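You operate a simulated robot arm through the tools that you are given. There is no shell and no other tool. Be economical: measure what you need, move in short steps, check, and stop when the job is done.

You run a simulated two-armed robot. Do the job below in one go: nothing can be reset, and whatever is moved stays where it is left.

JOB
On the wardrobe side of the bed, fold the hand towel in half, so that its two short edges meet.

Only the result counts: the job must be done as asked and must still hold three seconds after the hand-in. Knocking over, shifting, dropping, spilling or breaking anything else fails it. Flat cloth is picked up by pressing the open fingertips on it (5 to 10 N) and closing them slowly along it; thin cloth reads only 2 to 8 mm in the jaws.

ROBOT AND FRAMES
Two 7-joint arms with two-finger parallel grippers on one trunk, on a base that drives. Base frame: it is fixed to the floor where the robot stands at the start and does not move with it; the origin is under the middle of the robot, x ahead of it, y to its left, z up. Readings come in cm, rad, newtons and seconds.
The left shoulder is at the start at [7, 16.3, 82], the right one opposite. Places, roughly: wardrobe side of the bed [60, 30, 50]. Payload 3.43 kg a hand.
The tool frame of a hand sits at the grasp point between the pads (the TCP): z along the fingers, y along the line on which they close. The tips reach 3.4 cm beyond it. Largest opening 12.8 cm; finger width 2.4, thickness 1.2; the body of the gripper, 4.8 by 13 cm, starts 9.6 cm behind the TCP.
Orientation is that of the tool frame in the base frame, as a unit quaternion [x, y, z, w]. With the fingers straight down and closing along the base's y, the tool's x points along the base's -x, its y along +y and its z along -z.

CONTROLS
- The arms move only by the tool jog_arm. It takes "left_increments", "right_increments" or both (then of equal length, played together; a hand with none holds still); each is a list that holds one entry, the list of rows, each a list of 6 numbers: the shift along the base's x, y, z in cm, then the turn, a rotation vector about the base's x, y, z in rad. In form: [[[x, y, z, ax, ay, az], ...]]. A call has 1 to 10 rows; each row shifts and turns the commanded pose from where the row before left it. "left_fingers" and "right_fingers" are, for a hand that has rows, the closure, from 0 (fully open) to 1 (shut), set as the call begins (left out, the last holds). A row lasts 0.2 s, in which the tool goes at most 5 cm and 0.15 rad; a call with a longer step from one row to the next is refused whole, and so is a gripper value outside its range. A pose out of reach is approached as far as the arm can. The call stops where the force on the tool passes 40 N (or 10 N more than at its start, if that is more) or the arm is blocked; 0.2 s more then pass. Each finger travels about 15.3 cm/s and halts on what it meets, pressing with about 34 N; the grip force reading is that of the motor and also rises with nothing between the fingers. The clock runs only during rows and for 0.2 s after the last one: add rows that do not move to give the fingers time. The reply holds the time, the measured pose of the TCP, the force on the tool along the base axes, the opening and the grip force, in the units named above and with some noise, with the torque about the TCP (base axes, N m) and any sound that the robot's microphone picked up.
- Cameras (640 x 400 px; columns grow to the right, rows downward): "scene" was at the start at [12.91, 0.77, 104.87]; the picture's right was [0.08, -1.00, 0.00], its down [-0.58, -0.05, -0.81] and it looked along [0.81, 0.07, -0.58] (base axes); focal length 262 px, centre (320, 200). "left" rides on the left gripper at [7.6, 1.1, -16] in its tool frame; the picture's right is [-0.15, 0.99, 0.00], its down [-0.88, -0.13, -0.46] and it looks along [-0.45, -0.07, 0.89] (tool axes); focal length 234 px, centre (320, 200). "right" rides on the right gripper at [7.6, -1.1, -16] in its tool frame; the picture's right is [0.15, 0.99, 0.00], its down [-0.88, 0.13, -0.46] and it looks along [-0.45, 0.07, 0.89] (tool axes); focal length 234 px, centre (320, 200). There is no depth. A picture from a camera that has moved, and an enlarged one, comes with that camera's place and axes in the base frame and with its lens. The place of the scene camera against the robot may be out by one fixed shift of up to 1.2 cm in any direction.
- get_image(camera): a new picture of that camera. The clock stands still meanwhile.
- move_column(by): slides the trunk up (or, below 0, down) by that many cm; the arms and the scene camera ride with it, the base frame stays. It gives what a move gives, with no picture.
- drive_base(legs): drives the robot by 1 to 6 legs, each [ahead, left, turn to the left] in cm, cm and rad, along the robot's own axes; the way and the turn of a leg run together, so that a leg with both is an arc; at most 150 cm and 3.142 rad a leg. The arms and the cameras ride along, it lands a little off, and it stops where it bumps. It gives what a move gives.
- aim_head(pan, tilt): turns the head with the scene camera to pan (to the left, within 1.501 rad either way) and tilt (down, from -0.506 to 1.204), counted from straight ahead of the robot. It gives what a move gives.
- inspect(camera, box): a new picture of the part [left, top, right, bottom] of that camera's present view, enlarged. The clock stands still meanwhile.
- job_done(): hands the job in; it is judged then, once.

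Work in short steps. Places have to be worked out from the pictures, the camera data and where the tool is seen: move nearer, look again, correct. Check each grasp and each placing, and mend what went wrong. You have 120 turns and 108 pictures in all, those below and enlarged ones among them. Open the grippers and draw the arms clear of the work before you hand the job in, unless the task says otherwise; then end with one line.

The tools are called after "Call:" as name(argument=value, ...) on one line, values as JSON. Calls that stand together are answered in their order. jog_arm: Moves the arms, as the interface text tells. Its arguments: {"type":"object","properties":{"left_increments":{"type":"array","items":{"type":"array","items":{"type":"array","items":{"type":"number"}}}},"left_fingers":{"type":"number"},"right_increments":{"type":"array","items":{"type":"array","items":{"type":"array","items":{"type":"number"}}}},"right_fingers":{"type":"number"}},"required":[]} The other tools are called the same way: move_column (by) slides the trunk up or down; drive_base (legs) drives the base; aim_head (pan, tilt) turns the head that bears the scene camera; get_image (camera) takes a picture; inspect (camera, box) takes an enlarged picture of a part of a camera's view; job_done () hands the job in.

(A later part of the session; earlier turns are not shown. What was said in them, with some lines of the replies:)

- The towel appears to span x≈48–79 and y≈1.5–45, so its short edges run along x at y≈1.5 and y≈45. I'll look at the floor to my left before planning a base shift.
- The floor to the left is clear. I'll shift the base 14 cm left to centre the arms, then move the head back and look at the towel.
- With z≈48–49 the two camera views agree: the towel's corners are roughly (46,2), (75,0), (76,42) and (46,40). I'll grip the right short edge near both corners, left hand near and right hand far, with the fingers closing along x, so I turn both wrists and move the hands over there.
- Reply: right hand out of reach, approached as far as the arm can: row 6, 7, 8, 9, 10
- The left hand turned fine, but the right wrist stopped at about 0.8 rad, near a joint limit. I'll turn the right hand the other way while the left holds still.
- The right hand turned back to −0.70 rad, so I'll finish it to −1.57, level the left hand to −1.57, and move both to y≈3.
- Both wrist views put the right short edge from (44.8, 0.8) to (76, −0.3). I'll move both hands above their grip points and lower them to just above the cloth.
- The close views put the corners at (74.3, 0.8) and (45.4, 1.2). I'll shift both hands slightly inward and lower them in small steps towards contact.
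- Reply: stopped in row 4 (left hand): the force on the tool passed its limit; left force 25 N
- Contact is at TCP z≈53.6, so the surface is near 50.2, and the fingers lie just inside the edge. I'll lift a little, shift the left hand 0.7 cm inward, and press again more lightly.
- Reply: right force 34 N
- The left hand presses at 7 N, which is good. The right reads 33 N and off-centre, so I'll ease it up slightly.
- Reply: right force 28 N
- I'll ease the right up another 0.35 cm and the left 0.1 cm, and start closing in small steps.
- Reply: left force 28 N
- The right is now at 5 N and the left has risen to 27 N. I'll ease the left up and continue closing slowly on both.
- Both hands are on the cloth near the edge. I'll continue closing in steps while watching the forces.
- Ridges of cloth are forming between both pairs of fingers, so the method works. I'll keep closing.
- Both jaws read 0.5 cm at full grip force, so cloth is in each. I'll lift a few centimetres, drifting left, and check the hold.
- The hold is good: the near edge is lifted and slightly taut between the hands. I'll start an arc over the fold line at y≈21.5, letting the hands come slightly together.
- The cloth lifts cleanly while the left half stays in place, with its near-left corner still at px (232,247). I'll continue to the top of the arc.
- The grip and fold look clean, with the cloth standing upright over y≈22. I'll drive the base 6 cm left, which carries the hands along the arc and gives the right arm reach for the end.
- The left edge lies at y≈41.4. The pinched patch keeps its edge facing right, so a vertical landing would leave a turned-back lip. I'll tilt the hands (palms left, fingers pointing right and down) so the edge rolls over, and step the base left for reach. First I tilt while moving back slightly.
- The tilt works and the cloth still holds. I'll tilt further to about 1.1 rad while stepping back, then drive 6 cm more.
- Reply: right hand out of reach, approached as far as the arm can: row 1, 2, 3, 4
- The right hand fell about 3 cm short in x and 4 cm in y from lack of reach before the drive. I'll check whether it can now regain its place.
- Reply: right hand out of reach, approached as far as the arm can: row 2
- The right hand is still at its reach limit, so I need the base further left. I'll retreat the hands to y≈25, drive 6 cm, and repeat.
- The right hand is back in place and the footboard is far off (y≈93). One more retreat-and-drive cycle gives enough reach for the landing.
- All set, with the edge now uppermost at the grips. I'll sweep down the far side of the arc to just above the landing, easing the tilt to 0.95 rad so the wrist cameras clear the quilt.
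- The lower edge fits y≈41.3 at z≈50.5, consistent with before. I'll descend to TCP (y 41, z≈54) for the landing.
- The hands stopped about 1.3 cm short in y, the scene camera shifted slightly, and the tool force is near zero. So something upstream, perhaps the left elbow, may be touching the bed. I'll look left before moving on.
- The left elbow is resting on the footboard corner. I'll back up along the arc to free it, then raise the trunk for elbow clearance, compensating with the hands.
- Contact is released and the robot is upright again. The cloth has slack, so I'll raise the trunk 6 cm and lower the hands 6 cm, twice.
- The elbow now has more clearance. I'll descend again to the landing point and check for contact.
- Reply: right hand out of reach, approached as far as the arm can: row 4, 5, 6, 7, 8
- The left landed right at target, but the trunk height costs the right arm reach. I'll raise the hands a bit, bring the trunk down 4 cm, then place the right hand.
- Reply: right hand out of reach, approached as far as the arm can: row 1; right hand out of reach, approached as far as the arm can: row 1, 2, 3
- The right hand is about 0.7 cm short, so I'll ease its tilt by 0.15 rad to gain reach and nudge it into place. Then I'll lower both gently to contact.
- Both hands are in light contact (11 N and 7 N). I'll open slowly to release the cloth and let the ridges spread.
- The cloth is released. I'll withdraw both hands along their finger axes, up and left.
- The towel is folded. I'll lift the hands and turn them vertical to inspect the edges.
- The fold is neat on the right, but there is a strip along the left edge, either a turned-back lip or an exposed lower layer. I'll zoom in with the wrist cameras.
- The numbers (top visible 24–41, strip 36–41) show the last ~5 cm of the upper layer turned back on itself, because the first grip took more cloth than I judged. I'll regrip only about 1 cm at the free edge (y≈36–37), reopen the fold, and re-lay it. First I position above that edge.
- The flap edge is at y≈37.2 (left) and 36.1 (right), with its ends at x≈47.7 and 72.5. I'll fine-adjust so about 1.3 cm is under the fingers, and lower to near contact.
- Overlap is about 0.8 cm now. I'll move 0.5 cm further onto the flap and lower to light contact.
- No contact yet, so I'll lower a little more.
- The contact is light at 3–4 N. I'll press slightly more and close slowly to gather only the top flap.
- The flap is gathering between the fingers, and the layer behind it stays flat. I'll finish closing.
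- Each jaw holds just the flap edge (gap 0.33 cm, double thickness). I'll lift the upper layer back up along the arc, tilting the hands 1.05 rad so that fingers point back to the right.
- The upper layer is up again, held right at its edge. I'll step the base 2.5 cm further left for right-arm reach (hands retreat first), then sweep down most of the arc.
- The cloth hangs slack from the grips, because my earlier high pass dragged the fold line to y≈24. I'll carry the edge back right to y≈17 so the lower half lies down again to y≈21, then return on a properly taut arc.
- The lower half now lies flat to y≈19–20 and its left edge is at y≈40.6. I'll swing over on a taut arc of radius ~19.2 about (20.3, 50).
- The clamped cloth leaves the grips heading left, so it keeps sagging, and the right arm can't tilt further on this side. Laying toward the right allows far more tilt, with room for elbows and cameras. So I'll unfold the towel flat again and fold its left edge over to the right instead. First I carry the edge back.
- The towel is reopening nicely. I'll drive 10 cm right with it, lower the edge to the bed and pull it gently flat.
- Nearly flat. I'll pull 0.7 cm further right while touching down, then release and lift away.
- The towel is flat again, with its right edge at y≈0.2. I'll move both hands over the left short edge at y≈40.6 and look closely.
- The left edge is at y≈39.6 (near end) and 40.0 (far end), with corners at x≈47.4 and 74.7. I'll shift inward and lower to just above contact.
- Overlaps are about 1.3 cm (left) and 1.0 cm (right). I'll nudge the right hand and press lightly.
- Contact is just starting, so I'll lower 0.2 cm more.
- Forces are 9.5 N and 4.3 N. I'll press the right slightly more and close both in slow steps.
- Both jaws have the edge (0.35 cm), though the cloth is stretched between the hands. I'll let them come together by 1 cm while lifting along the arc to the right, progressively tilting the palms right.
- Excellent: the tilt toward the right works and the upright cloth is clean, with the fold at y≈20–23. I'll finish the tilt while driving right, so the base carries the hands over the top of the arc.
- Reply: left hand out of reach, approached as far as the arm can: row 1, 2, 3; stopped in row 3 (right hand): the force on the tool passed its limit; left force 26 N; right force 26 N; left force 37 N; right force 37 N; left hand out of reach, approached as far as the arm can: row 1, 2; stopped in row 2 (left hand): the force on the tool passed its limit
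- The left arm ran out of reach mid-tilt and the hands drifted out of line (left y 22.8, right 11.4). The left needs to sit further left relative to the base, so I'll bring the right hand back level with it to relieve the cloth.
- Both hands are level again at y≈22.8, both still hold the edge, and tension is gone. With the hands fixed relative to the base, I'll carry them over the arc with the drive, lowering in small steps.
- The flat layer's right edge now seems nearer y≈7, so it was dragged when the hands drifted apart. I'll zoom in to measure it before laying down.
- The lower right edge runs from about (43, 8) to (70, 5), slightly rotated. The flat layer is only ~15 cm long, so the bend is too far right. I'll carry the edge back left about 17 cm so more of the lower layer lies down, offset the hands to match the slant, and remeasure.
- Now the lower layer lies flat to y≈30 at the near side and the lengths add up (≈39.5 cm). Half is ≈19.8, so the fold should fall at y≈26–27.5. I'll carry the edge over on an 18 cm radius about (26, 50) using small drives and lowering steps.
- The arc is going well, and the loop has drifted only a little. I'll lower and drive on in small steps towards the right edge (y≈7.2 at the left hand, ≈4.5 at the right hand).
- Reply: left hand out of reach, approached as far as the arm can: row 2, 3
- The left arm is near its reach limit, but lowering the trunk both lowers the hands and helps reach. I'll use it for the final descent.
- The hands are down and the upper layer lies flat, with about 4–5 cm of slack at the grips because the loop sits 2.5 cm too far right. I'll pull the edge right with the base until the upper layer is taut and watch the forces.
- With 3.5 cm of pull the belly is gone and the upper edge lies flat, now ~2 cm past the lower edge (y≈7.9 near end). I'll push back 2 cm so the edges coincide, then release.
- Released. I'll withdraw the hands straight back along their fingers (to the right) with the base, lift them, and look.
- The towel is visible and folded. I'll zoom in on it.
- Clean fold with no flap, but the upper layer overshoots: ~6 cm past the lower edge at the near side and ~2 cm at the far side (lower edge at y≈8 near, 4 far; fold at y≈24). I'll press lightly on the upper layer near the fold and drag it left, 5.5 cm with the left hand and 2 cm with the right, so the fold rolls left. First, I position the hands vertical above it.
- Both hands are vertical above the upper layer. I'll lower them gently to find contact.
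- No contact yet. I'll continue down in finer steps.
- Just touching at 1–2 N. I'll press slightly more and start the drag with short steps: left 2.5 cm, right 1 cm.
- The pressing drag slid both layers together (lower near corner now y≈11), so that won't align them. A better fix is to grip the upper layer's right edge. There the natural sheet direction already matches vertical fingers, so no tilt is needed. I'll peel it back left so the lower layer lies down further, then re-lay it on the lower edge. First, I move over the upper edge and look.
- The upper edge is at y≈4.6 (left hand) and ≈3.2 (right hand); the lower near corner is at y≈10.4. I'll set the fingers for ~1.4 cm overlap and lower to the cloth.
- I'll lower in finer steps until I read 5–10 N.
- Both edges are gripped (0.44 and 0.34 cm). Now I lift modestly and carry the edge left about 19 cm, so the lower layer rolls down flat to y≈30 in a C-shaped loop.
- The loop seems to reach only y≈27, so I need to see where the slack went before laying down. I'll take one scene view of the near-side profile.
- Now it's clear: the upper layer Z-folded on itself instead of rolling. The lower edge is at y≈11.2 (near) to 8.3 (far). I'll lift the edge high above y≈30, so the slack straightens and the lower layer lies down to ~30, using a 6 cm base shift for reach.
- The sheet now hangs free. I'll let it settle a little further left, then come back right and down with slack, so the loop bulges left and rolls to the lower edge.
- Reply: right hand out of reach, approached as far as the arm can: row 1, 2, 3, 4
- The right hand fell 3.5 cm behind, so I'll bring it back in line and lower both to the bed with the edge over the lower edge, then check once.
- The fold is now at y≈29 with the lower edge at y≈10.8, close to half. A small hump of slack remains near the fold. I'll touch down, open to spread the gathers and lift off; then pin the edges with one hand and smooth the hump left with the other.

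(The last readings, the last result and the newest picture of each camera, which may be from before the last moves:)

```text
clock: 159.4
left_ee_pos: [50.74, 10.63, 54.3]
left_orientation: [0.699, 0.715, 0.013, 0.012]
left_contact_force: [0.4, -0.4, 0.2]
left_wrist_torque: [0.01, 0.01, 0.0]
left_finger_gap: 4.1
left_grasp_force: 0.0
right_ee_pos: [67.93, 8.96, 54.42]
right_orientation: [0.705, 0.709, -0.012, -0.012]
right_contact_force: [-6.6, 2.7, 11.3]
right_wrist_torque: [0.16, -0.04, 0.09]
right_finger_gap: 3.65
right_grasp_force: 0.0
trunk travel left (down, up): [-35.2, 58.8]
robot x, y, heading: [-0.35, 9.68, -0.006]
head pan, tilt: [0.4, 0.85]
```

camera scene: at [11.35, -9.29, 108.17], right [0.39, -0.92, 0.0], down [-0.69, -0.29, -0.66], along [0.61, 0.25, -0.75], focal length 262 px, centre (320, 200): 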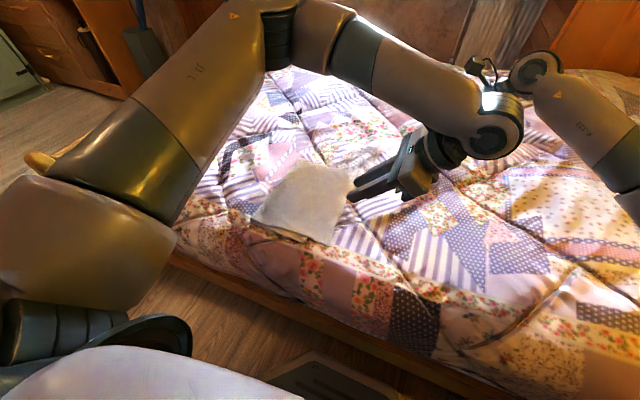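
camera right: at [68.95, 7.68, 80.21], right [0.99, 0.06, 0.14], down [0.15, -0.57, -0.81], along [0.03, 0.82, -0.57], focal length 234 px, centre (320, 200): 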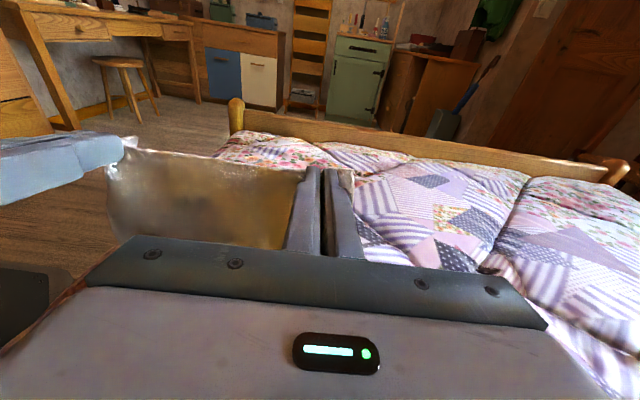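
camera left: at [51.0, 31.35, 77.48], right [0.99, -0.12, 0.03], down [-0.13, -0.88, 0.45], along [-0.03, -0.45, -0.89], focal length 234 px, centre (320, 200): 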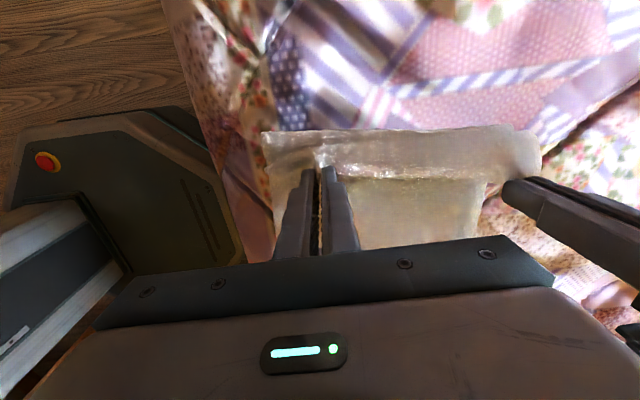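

Released. I'll lift both hands straight up, then back the base to the right for a clear view.

Call:
jog_arm(left_increments=[[[0, 0, 0.5, 0, 0, 0], [0, 0, 1, 0, 0, 0], [0, 0, 2, 0, 0, 0], [0, 0, 3.5, 0, 0, 0], [0, 0, 4, 0, 0, 0], [0, 0, 4, 0, 0, 0]]], right_increments=[[[0, 0, 0.5, 0, 0, 0], [0, 0, 1, 0, 0, 0], [0, 0, 2, 0, 0, 0], [0, 0, 3.5, 0, 0, 0], [0, 0, 4, 0, 0, 0], [0, 0, 4, 0, 0, 0]]])

Call:
drive_base(legs=[[0, -22, 0]])

Call:
inspect(camera="scene", box=[200, 130, 380, 260])

```text
clock: 160.8
left_ee_pos: [50.77, 10.65, 69.13]
left_orientation: [0.699, 0.715, 0.011, 0.011]
left_contact_force: [0.2, -0.5, -0.6]
left_wrist_torque: [0.01, 0.01, 0.02]
left_finger_gap: 4.1
left_grasp_force: 0.0
right_ee_pos: [67.88, 8.99, 69.42]
right_orientation: [0.706, 0.708, -0.013, -0.012]
right_contact_force: [-0.1, 0.5, -0.8]
right_wrist_torque: [0.0, -0.04, -0.01]
right_finger_gap: 4.12
right_grasp_force: 0.1
trunk travel left (down, up): [-35.2, 58.8]
robot x, y, heading: [-0.24, 9.71, 0.001]
head pan, tilt: [0.4, 0.85]
```

```text
clock: 162.5
left_ee_pos: [50.82, -11.27, 69.18]
left_orientation: [0.699, 0.715, 0.013, 0.012]
left_contact_force: [-0.1, 0.3, 0.1]
left_wrist_torque: [0.04, -0.01, 0.01]
left_finger_gap: 4.12
left_grasp_force: 0.0
right_ee_pos: [67.95, -12.73, 69.33]
right_orientation: [0.706, 0.708, -0.013, -0.013]
right_contact_force: [0.3, -1.0, 0.1]
right_wrist_torque: [0.01, 0.0, 0.01]
right_finger_gap: 4.12
right_grasp_force: 0.1
trunk travel left (down, up): [-35.2, 58.8]
robot x, y, heading: [0.15, -12.16, -0.004]
head pan, tilt: [0.4, 0.85]
```

```text
3.08 times, centred on (290, 195) of scene
camera zoom: at [11.37, -9.23, 108.17], right [0.39, -0.92, 0.0], down [-0.69, -0.29, -0.66], along [0.61, 0.26, -0.75], focal length 807 px, centre (412, 215)
```

zoom: 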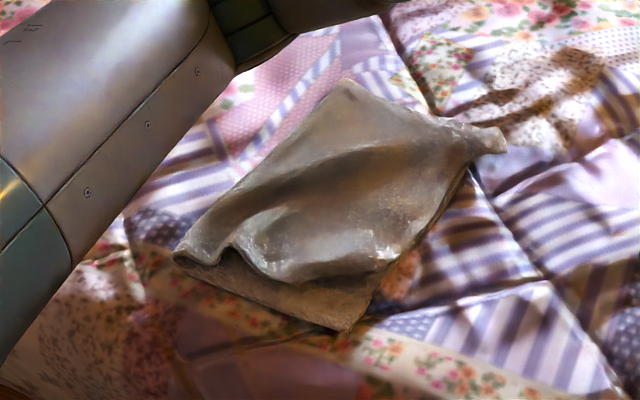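

My last picture shows the edges match in y within 1–2 cm, but the upper layer's near corner sits at x≈52 instead of ≈45, bunched up and causing the hump. I have no pictures left, so I'll work from these measurements: pin the far edge with the right hand, pinch the upper near corner with the left, and draw it ~6.5 cm nearer.

Call:
drive_base(legs=[[0, 22, 0]])

Call:
jog_arm(left_increments=[[[2, 0, -2, 0, 0, 0], [2, 0, -3, 0, 0, 0], [0.2, 0, -4, 0, 0, 0], [0, 0, -2, 0, 0, 0]]], right_increments=[[[1, 1, -2, 0, 0, 0], [1, 1, -3, 0, 0, 0], [0, 0, -4, 0, 0, 0], [0, 0, -2, 0, 0, 0]]], left_fingers=0.75, right_fingers=0.6)

```text
clock: 164.2
left_ee_pos: [50.78, 10.81, 69.17]
left_orientation: [0.7, 0.714, 0.012, 0.012]
left_contact_force: [-0.7, 0.5, -0.6]
left_wrist_torque: [0.0, -0.01, 0.02]
left_finger_gap: 4.08
left_grasp_force: 0.1
right_ee_pos: [68.08, 9.46, 69.19]
right_orientation: [0.705, 0.709, -0.014, -0.013]
right_contact_force: [0.8, 0.5, -0.8]
right_wrist_torque: [-0.05, 0.03, -0.02]
right_finger_gap: 4.09
right_grasp_force: 0.0
trunk travel left (down, up): [-35.2, 58.8]
robot x, y, heading: [-0.17, 9.82, -0.001]
head pan, tilt: [0.4, 0.85]
```

```text
clock: 165.2
left_ee_pos: [55.01, 10.76, 58.24]
left_orientation: [0.699, 0.715, 0.011, 0.012]
left_contact_force: [-0.1, -0.7, 0.4]
left_wrist_torque: [-0.02, 0.02, 0.03]
left_finger_gap: 3.2
left_grasp_force: 0.1
right_ee_pos: [69.91, 11.27, 58.21]
right_orientation: [0.706, 0.708, -0.013, -0.013]
right_contact_force: [1.0, -0.2, -0.5]
right_wrist_torque: [-0.01, 0.03, 0.01]
right_finger_gap: 5.11
right_grasp_force: 0.0
trunk travel left (down, up): [-35.2, 58.8]
robot x, y, heading: [-0.11, 9.77, -0.004]
head pan, tilt: [0.4, 0.85]
```

Both hands are in position. I'll shift the left to y≈9.9 and lower both until they touch.

Call:
jog_arm(left_increments=[[[0, -0.8, -1, 0, 0, 0], [0, 0, -0.8, 0, 0, 0], [0, 0, -0.6, 0, 0, 0], [0, 0, -0.3, 0, 0, 0], [0, 0, -0.2, 0, 0, 0]]], right_increments=[[[0, 0, -1, 0, 0, 0], [0, 0, -1.2, 0, 0, 0], [0, 0, -0.8, 0, 0, 0], [0, 0, -0.4, 0, 0, 0], [0, 0, -0.3, 0, 0, 0]]])

```text
clock: 166.4
left_ee_pos: [54.95, 9.99, 55.13]
left_orientation: [0.699, 0.715, 0.011, 0.012]
left_contact_force: [-0.4, -0.2, 0.1]
left_wrist_torque: [0.03, -0.01, -0.02]
left_finger_gap: 3.2
left_grasp_force: 0.0
right_ee_pos: [70.07, 11.19, 54.62]
right_orientation: [0.705, 0.709, -0.013, -0.012]
right_contact_force: [-0.1, 0.3, 0.0]
right_wrist_torque: [0.0, 0.0, 0.0]
right_finger_gap: 5.13
right_grasp_force: 0.0
trunk travel left (down, up): [-35.2, 58.8]
robot x, y, heading: [0.33, 9.88, 0.001]
head pan, tilt: [0.4, 0.85]
```

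Call:
jog_arm(left_increments=[[[0, 0, -0.2, 0, 0, 0], [0, 0, -0.2, 0, 0, 0], [0, 0, -0.2, 0, 0, 0], [0, 0, 0, 0, 0, 0]]], right_increments=[[[0, 0, -0.2, 0, 0, 0], [0, 0, -0.2, 0, 0, 0], [0, 0, -0.15, 0, 0, 0], [0, 0, 0, 0, 0, 0]]])

```text
clock: 167.4
left_ee_pos: [54.98, 9.93, 54.74]
left_orientation: [0.699, 0.715, 0.011, 0.012]
left_contact_force: [0.2, 0.1, -0.3]
left_wrist_torque: [0.0, 0.01, -0.03]
left_finger_gap: 3.18
left_grasp_force: 0.0
right_ee_pos: [69.97, 11.33, 53.97]
right_orientation: [0.706, 0.708, -0.013, -0.013]
right_contact_force: [-0.8, 1.1, 2.2]
right_wrist_torque: [-0.02, 0.01, 0.01]
right_finger_gap: 5.15
right_grasp_force: 0.0
trunk travel left (down, up): [-35.2, 58.8]
robot x, y, heading: [0.13, 9.82, 0.002]
head pan, tilt: [0.4, 0.85]
```

The right is beginning to press (2 N) and the left has not touched yet. I'll continue: right a touch more, left down further.

Call:
jog_arm(left_increments=[[[0, 0, -0.2, 0, 0, 0], [0, 0, -0.15, 0, 0, 0], [0, 0, -0.1, 0, 0, 0]]], right_increments=[[[0, 0, -0.1, 0, 0, 0], [0, 0, -0.1, 0, 0, 0], [0, 0, 0, 0, 0, 0]]])

```text
clock: 168.2
left_ee_pos: [54.98, 9.87, 54.38]
left_orientation: [0.699, 0.715, 0.012, 0.014]
left_contact_force: [0.9, 0.2, 1.1]
left_wrist_torque: [0.02, 0.02, 0.02]
left_finger_gap: 3.18
left_grasp_force: 0.1
right_ee_pos: [69.96, 11.27, 53.88]
right_orientation: [0.706, 0.708, -0.014, -0.013]
right_contact_force: [0.4, 0.1, 6.5]
right_wrist_torque: [0.01, 0.13, 0.01]
right_finger_gap: 5.13
right_grasp_force: 0.4
trunk travel left (down, up): [-35.2, 58.8]
robot x, y, heading: [-0.06, 9.79, -0.004]
head pan, tilt: [0.4, 0.85]
```

The right pins at 6.5 N. I'll press the left slightly more and close in steps on the top layer.

Call:
jog_arm(left_increments=[[[0, 0, -0.15, 0, 0, 0], [0, 0, 0, 0, 0, 0]]])

Call:
jog_arm(left_increments=[[[0, 0, -0.05, 0, 0, 0], [0, 0, 0, 0, 0, 0]]], left_fingers=0.81)

Call:
jog_arm(left_increments=[[[0, 0, 0, 0, 0, 0], [0, 0, 0, 0, 0, 0]]], left_fingers=0.88)

Call:
jog_arm(left_increments=[[[0, 0, 0, 0, 0, 0], [0, 0, 0, 0, 0, 0], [0, 0, 0, 0, 0, 0]]], left_fingers=1.0)

```text
clock: 168.8
left_ee_pos: [54.89, 10.04, 54.11]
left_orientation: [0.699, 0.715, 0.013, 0.013]
left_contact_force: [-0.4, 2.1, 4.0]
left_wrist_torque: [0.04, 0.02, 0.04]
left_finger_gap: 3.25
left_grasp_force: 0.0
right_ee_pos: [69.97, 11.29, 53.94]
right_orientation: [0.706, 0.708, -0.013, -0.013]
right_contact_force: [2.0, 0.5, 7.6]
right_wrist_torque: [0.01, 0.14, -0.02]
right_finger_gap: 5.1
right_grasp_force: 0.0
trunk travel left (down, up): [-35.2, 58.8]
robot x, y, heading: [-0.06, 9.61, 0.001]
head pan, tilt: [0.4, 0.85]
```

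```text
clock: 169.4
left_ee_pos: [54.91, 9.88, 54.08]
left_orientation: [0.699, 0.715, 0.012, 0.013]
left_contact_force: [0.4, 0.3, 3.4]
left_wrist_torque: [0.01, 0.0, 0.0]
left_finger_gap: 2.32
left_grasp_force: 0.1
right_ee_pos: [69.83, 11.25, 53.88]
right_orientation: [0.706, 0.708, -0.013, -0.013]
right_contact_force: [1.5, 0.6, 7.2]
right_wrist_torque: [0.01, 0.13, -0.03]
right_finger_gap: 5.1
right_grasp_force: 0.0
trunk travel left (down, up): [-35.2, 58.8]
robot x, y, heading: [0.09, 9.84, -0.005]
head pan, tilt: [0.4, 0.85]
```

```text
clock: 170.0
left_ee_pos: [54.93, 9.97, 54.12]
left_orientation: [0.699, 0.715, 0.012, 0.014]
left_contact_force: [1.3, 0.4, 4.2]
left_wrist_torque: [-0.01, -0.03, 0.04]
left_finger_gap: 1.45
left_grasp_force: 0.1
right_ee_pos: [70.0, 11.36, 53.85]
right_orientation: [0.706, 0.708, -0.013, -0.014]
right_contact_force: [1.7, 0.7, 7.3]
right_wrist_torque: [0.02, 0.13, 0.01]
right_finger_gap: 5.1
right_grasp_force: 0.0
trunk travel left (down, up): [-35.2, 58.8]
robot x, y, heading: [0.18, 10.1, -0.002]
head pan, tilt: [0.4, 0.85]
```

```text
clock: 170.8
left_ee_pos: [54.95, 9.88, 54.1]
left_orientation: [0.699, 0.715, 0.012, 0.012]
left_contact_force: [1.2, 0.0, 6.2]
left_wrist_torque: [0.01, 0.02, -0.01]
left_finger_gap: 0.43
left_grasp_force: 33.9
right_ee_pos: [69.93, 11.28, 53.94]
right_orientation: [0.706, 0.708, -0.013, -0.013]
right_contact_force: [1.7, 0.2, 6.7]
right_wrist_torque: [0.01, 0.12, -0.03]
right_finger_gap: 5.12
right_grasp_force: 0.1
trunk travel left (down, up): [-35.2, 58.8]
robot x, y, heading: [-0.25, 9.84, -0.001]
head pan, tilt: [0.4, 0.85]
```

The gap is 0.43 cm, so the top layer is held. I'll lift 1.2 cm and draw it toward the near side in two stages, watching the tension.

Call:
jog_arm(left_increments=[[[0, 0, 0.6, 0, 0, 0], [0, 0, 0.6, 0, 0, 0], [-0.9, 0.1, 0.2, 0, 0, 0], [-0.9, 0.1, 0, 0, 0, 0], [-0.9, 0.1, 0, 0, 0, 0], [-0.9, 0.1, 0, 0, 0, 0]]])

Call:
jog_arm(left_increments=[[[-0.8, 0.1, 0, 0, 0, 0], [-0.8, 0.1, 0, 0, 0, 0], [-0.8, 0.1, 0, 0, 0, 0]]])

```text
clock: 172.2
left_ee_pos: [51.33, 10.36, 55.51]
left_orientation: [0.698, 0.716, 0.012, 0.012]
left_contact_force: [11.8, 0.0, -1.1]
left_wrist_torque: [0.02, -0.47, -0.1]
left_finger_gap: 0.41
left_grasp_force: 33.6
right_ee_pos: [70.01, 11.27, 53.86]
right_orientation: [0.706, 0.708, -0.013, -0.013]
right_contact_force: [-7.1, 0.1, 8.2]
right_wrist_torque: [0.02, 0.55, -0.01]
right_finger_gap: 5.57
right_grasp_force: 3.7
trunk travel left (down, up): [-35.2, 58.8]
robot x, y, heading: [0.08, 9.63, -0.0]
head pan, tilt: [0.4, 0.85]
```

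```text
clock: 173.0
left_ee_pos: [48.91, 10.7, 55.45]
left_orientation: [0.699, 0.715, 0.011, 0.012]
left_contact_force: [12.1, 0.2, -1.1]
left_wrist_torque: [0.01, -0.42, -0.14]
left_finger_gap: 0.42
left_grasp_force: 33.4
right_ee_pos: [70.03, 11.23, 53.79]
right_orientation: [0.706, 0.708, -0.013, -0.013]
right_contact_force: [-7.8, -1.1, 9.5]
right_wrist_torque: [0.01, 0.54, 0.0]
right_finger_gap: 5.59
right_grasp_force: 3.6
trunk travel left (down, up): [-35.2, 58.8]
robot x, y, heading: [0.4, 9.77, -0.005]
head pan, tilt: [0.4, 0.85]
```

The tension is steady at 12 N, so the edge is taut with its near corner at roughly x≈45–46. I'll ease off slightly, lower, and release, keeping the far side pinned meanwhile.

Call:
jog_arm(left_increments=[[[0.3, 0, -0.4, 0, 0, 0], [0, 0, -0.4, 0, 0, 0], [0, 0, -0.3, 0, 0, 0], [0, 0, 0, 0, 0, 0]]])

Call:
jog_arm(left_increments=[[[0, 0, 0, 0, 0, 0], [0, 0, 0, 0, 0, 0], [0, 0, 0, 0, 0, 0]]], left_fingers=0.68)

Call:
jog_arm(left_increments=[[[0, 0, 0.5, 0, 0, 0], [0, 0, 1, 0, 0, 0], [0, 0, 3, 0, 0, 0], [0, 0, 4, 0, 0, 0], [0, 0, 4, 0, 0, 0], [0, 0, 4, 0, 0, 0]]], right_increments=[[[0, 0, 0.5, 0, 0, 0], [0, 0, 1, 0, 0, 0], [0, 0, 3, 0, 0, 0], [0, 0, 4, 0, 0, 0], [0, 0, 4, 0, 0, 0], [0, 0, 4, 0, 0, 0]]])

```text
clock: 174.0
left_ee_pos: [49.26, 10.77, 54.46]
left_orientation: [0.699, 0.715, 0.011, 0.013]
left_contact_force: [4.5, 0.8, 11.4]
left_wrist_torque: [0.11, -0.22, -0.06]
left_finger_gap: 0.4
left_grasp_force: 33.6
right_ee_pos: [69.9, 11.31, 53.94]
right_orientation: [0.705, 0.709, -0.014, -0.012]
right_contact_force: [-5.1, 0.1, 4.9]
right_wrist_torque: [0.0, 0.3, 0.02]
right_finger_gap: 5.4
right_grasp_force: 2.9
trunk travel left (down, up): [-35.2, 58.8]
robot x, y, heading: [0.02, 9.94, -0.001]
head pan, tilt: [0.4, 0.85]
```

```text
clock: 174.8
left_ee_pos: [49.09, 10.67, 54.48]
left_orientation: [0.699, 0.715, 0.011, 0.013]
left_contact_force: [2.8, -0.8, 3.7]
left_wrist_torque: [0.02, 0.0, 0.04]
left_finger_gap: 4.0
left_grasp_force: 0.1
right_ee_pos: [70.01, 11.29, 53.94]
right_orientation: [0.705, 0.709, -0.013, -0.014]
right_contact_force: [-3.1, 0.7, 5.8]
right_wrist_torque: [0.01, 0.31, 0.0]
right_finger_gap: 5.31
right_grasp_force: 1.7
trunk travel left (down, up): [-35.2, 58.8]
robot x, y, heading: [-0.17, 9.67, -0.0]
head pan, tilt: [0.4, 0.85]
```

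```text
clock: 176.2
left_ee_pos: [49.26, 10.74, 70.97]
left_orientation: [0.699, 0.715, 0.012, 0.012]
left_contact_force: [0.0, 0.0, 0.5]
left_wrist_torque: [-0.01, -0.01, 0.03]
left_finger_gap: 4.11
left_grasp_force: 0.1
right_ee_pos: [69.86, 11.3, 70.5]
right_orientation: [0.706, 0.708, -0.012, -0.013]
right_contact_force: [0.3, 0.5, -0.1]
right_wrist_torque: [0.02, -0.01, -0.01]
right_finger_gap: 5.1
right_grasp_force: 0.1
trunk travel left (down, up): [-35.2, 58.8]
robot x, y, heading: [0.29, 9.5, -0.006]
head pan, tilt: [0.4, 0.85]
```

Released and lifted. I'll open the grippers, draw the arms clear to the right, and try for one more look in case a picture remains.

Call:
jog_arm(left_increments=[[[0, 0, 1, 0, 0, 0], [0, 0, 1, 0, 0, 0]]], right_increments=[[[0, 0, 1, 0, 0, 0], [0, 0, 1, 0, 0, 0]]], left_fingers=0, right_fingers=0)

Call:
drive_base(legs=[[0, -22, 0]])

Call:
inspect(camera="scene", box=[200, 130, 380, 260])

```text
clock: 176.8
left_ee_pos: [49.23, 10.71, 72.78]
left_orientation: [0.699, 0.715, 0.013, 0.011]
left_contact_force: [0.2, 0.5, -0.8]
left_wrist_torque: [0.01, 0.02, 0.02]
left_finger_gap: 12.8
left_grasp_force: 0.1
right_ee_pos: [69.91, 11.18, 72.27]
right_orientation: [0.706, 0.708, -0.014, -0.012]
right_contact_force: [0.5, 0.7, -1.0]
right_wrist_torque: [-0.03, -0.01, -0.01]
right_finger_gap: 12.8
right_grasp_force: 0.0
trunk travel left (down, up): [-35.2, 58.8]
robot x, y, heading: [0.08, 9.69, -0.007]
head pan, tilt: [0.4, 0.85]
```

```text
clock: 178.4
left_ee_pos: [49.34, -11.4, 72.9]
left_orientation: [0.699, 0.715, 0.012, 0.012]
left_contact_force: [-0.5, -0.1, -0.8]
left_wrist_torque: [0.02, 0.02, -0.01]
left_finger_gap: 12.79
left_grasp_force: 0.0
right_ee_pos: [70.02, -10.71, 72.32]
right_orientation: [0.706, 0.708, -0.013, -0.013]
right_contact_force: [0.6, -0.6, 0.5]
right_wrist_torque: [0.0, -0.02, 0.02]
right_finger_gap: 12.82
right_grasp_force: 0.0
trunk travel left (down, up): [-35.2, 58.8]
robot x, y, heading: [0.57, -12.29, -0.0]
head pan, tilt: [0.4, 0.85]
```

```text
refused: no pictures are left
```

No pictures are left. The arms are clear and the grippers open, so I'm handing in.

Call:
job_done()

```text
The job is handed in.
```

I folded the hand towel over so its two short edges should lie roughly together, but I can't confirm the result because I ran out of pictures before the last correction. In my last view the short edges matched to within 1–2 cm in y, but one corner of the upper layer was about 7 cm out of place and there was a hump. I then pulled that corner back without being able to see it. The left forearm also briefly rested on the bed's footboard during the work; I backed it off straight away. I handed in with the grippers open and the arms clear.
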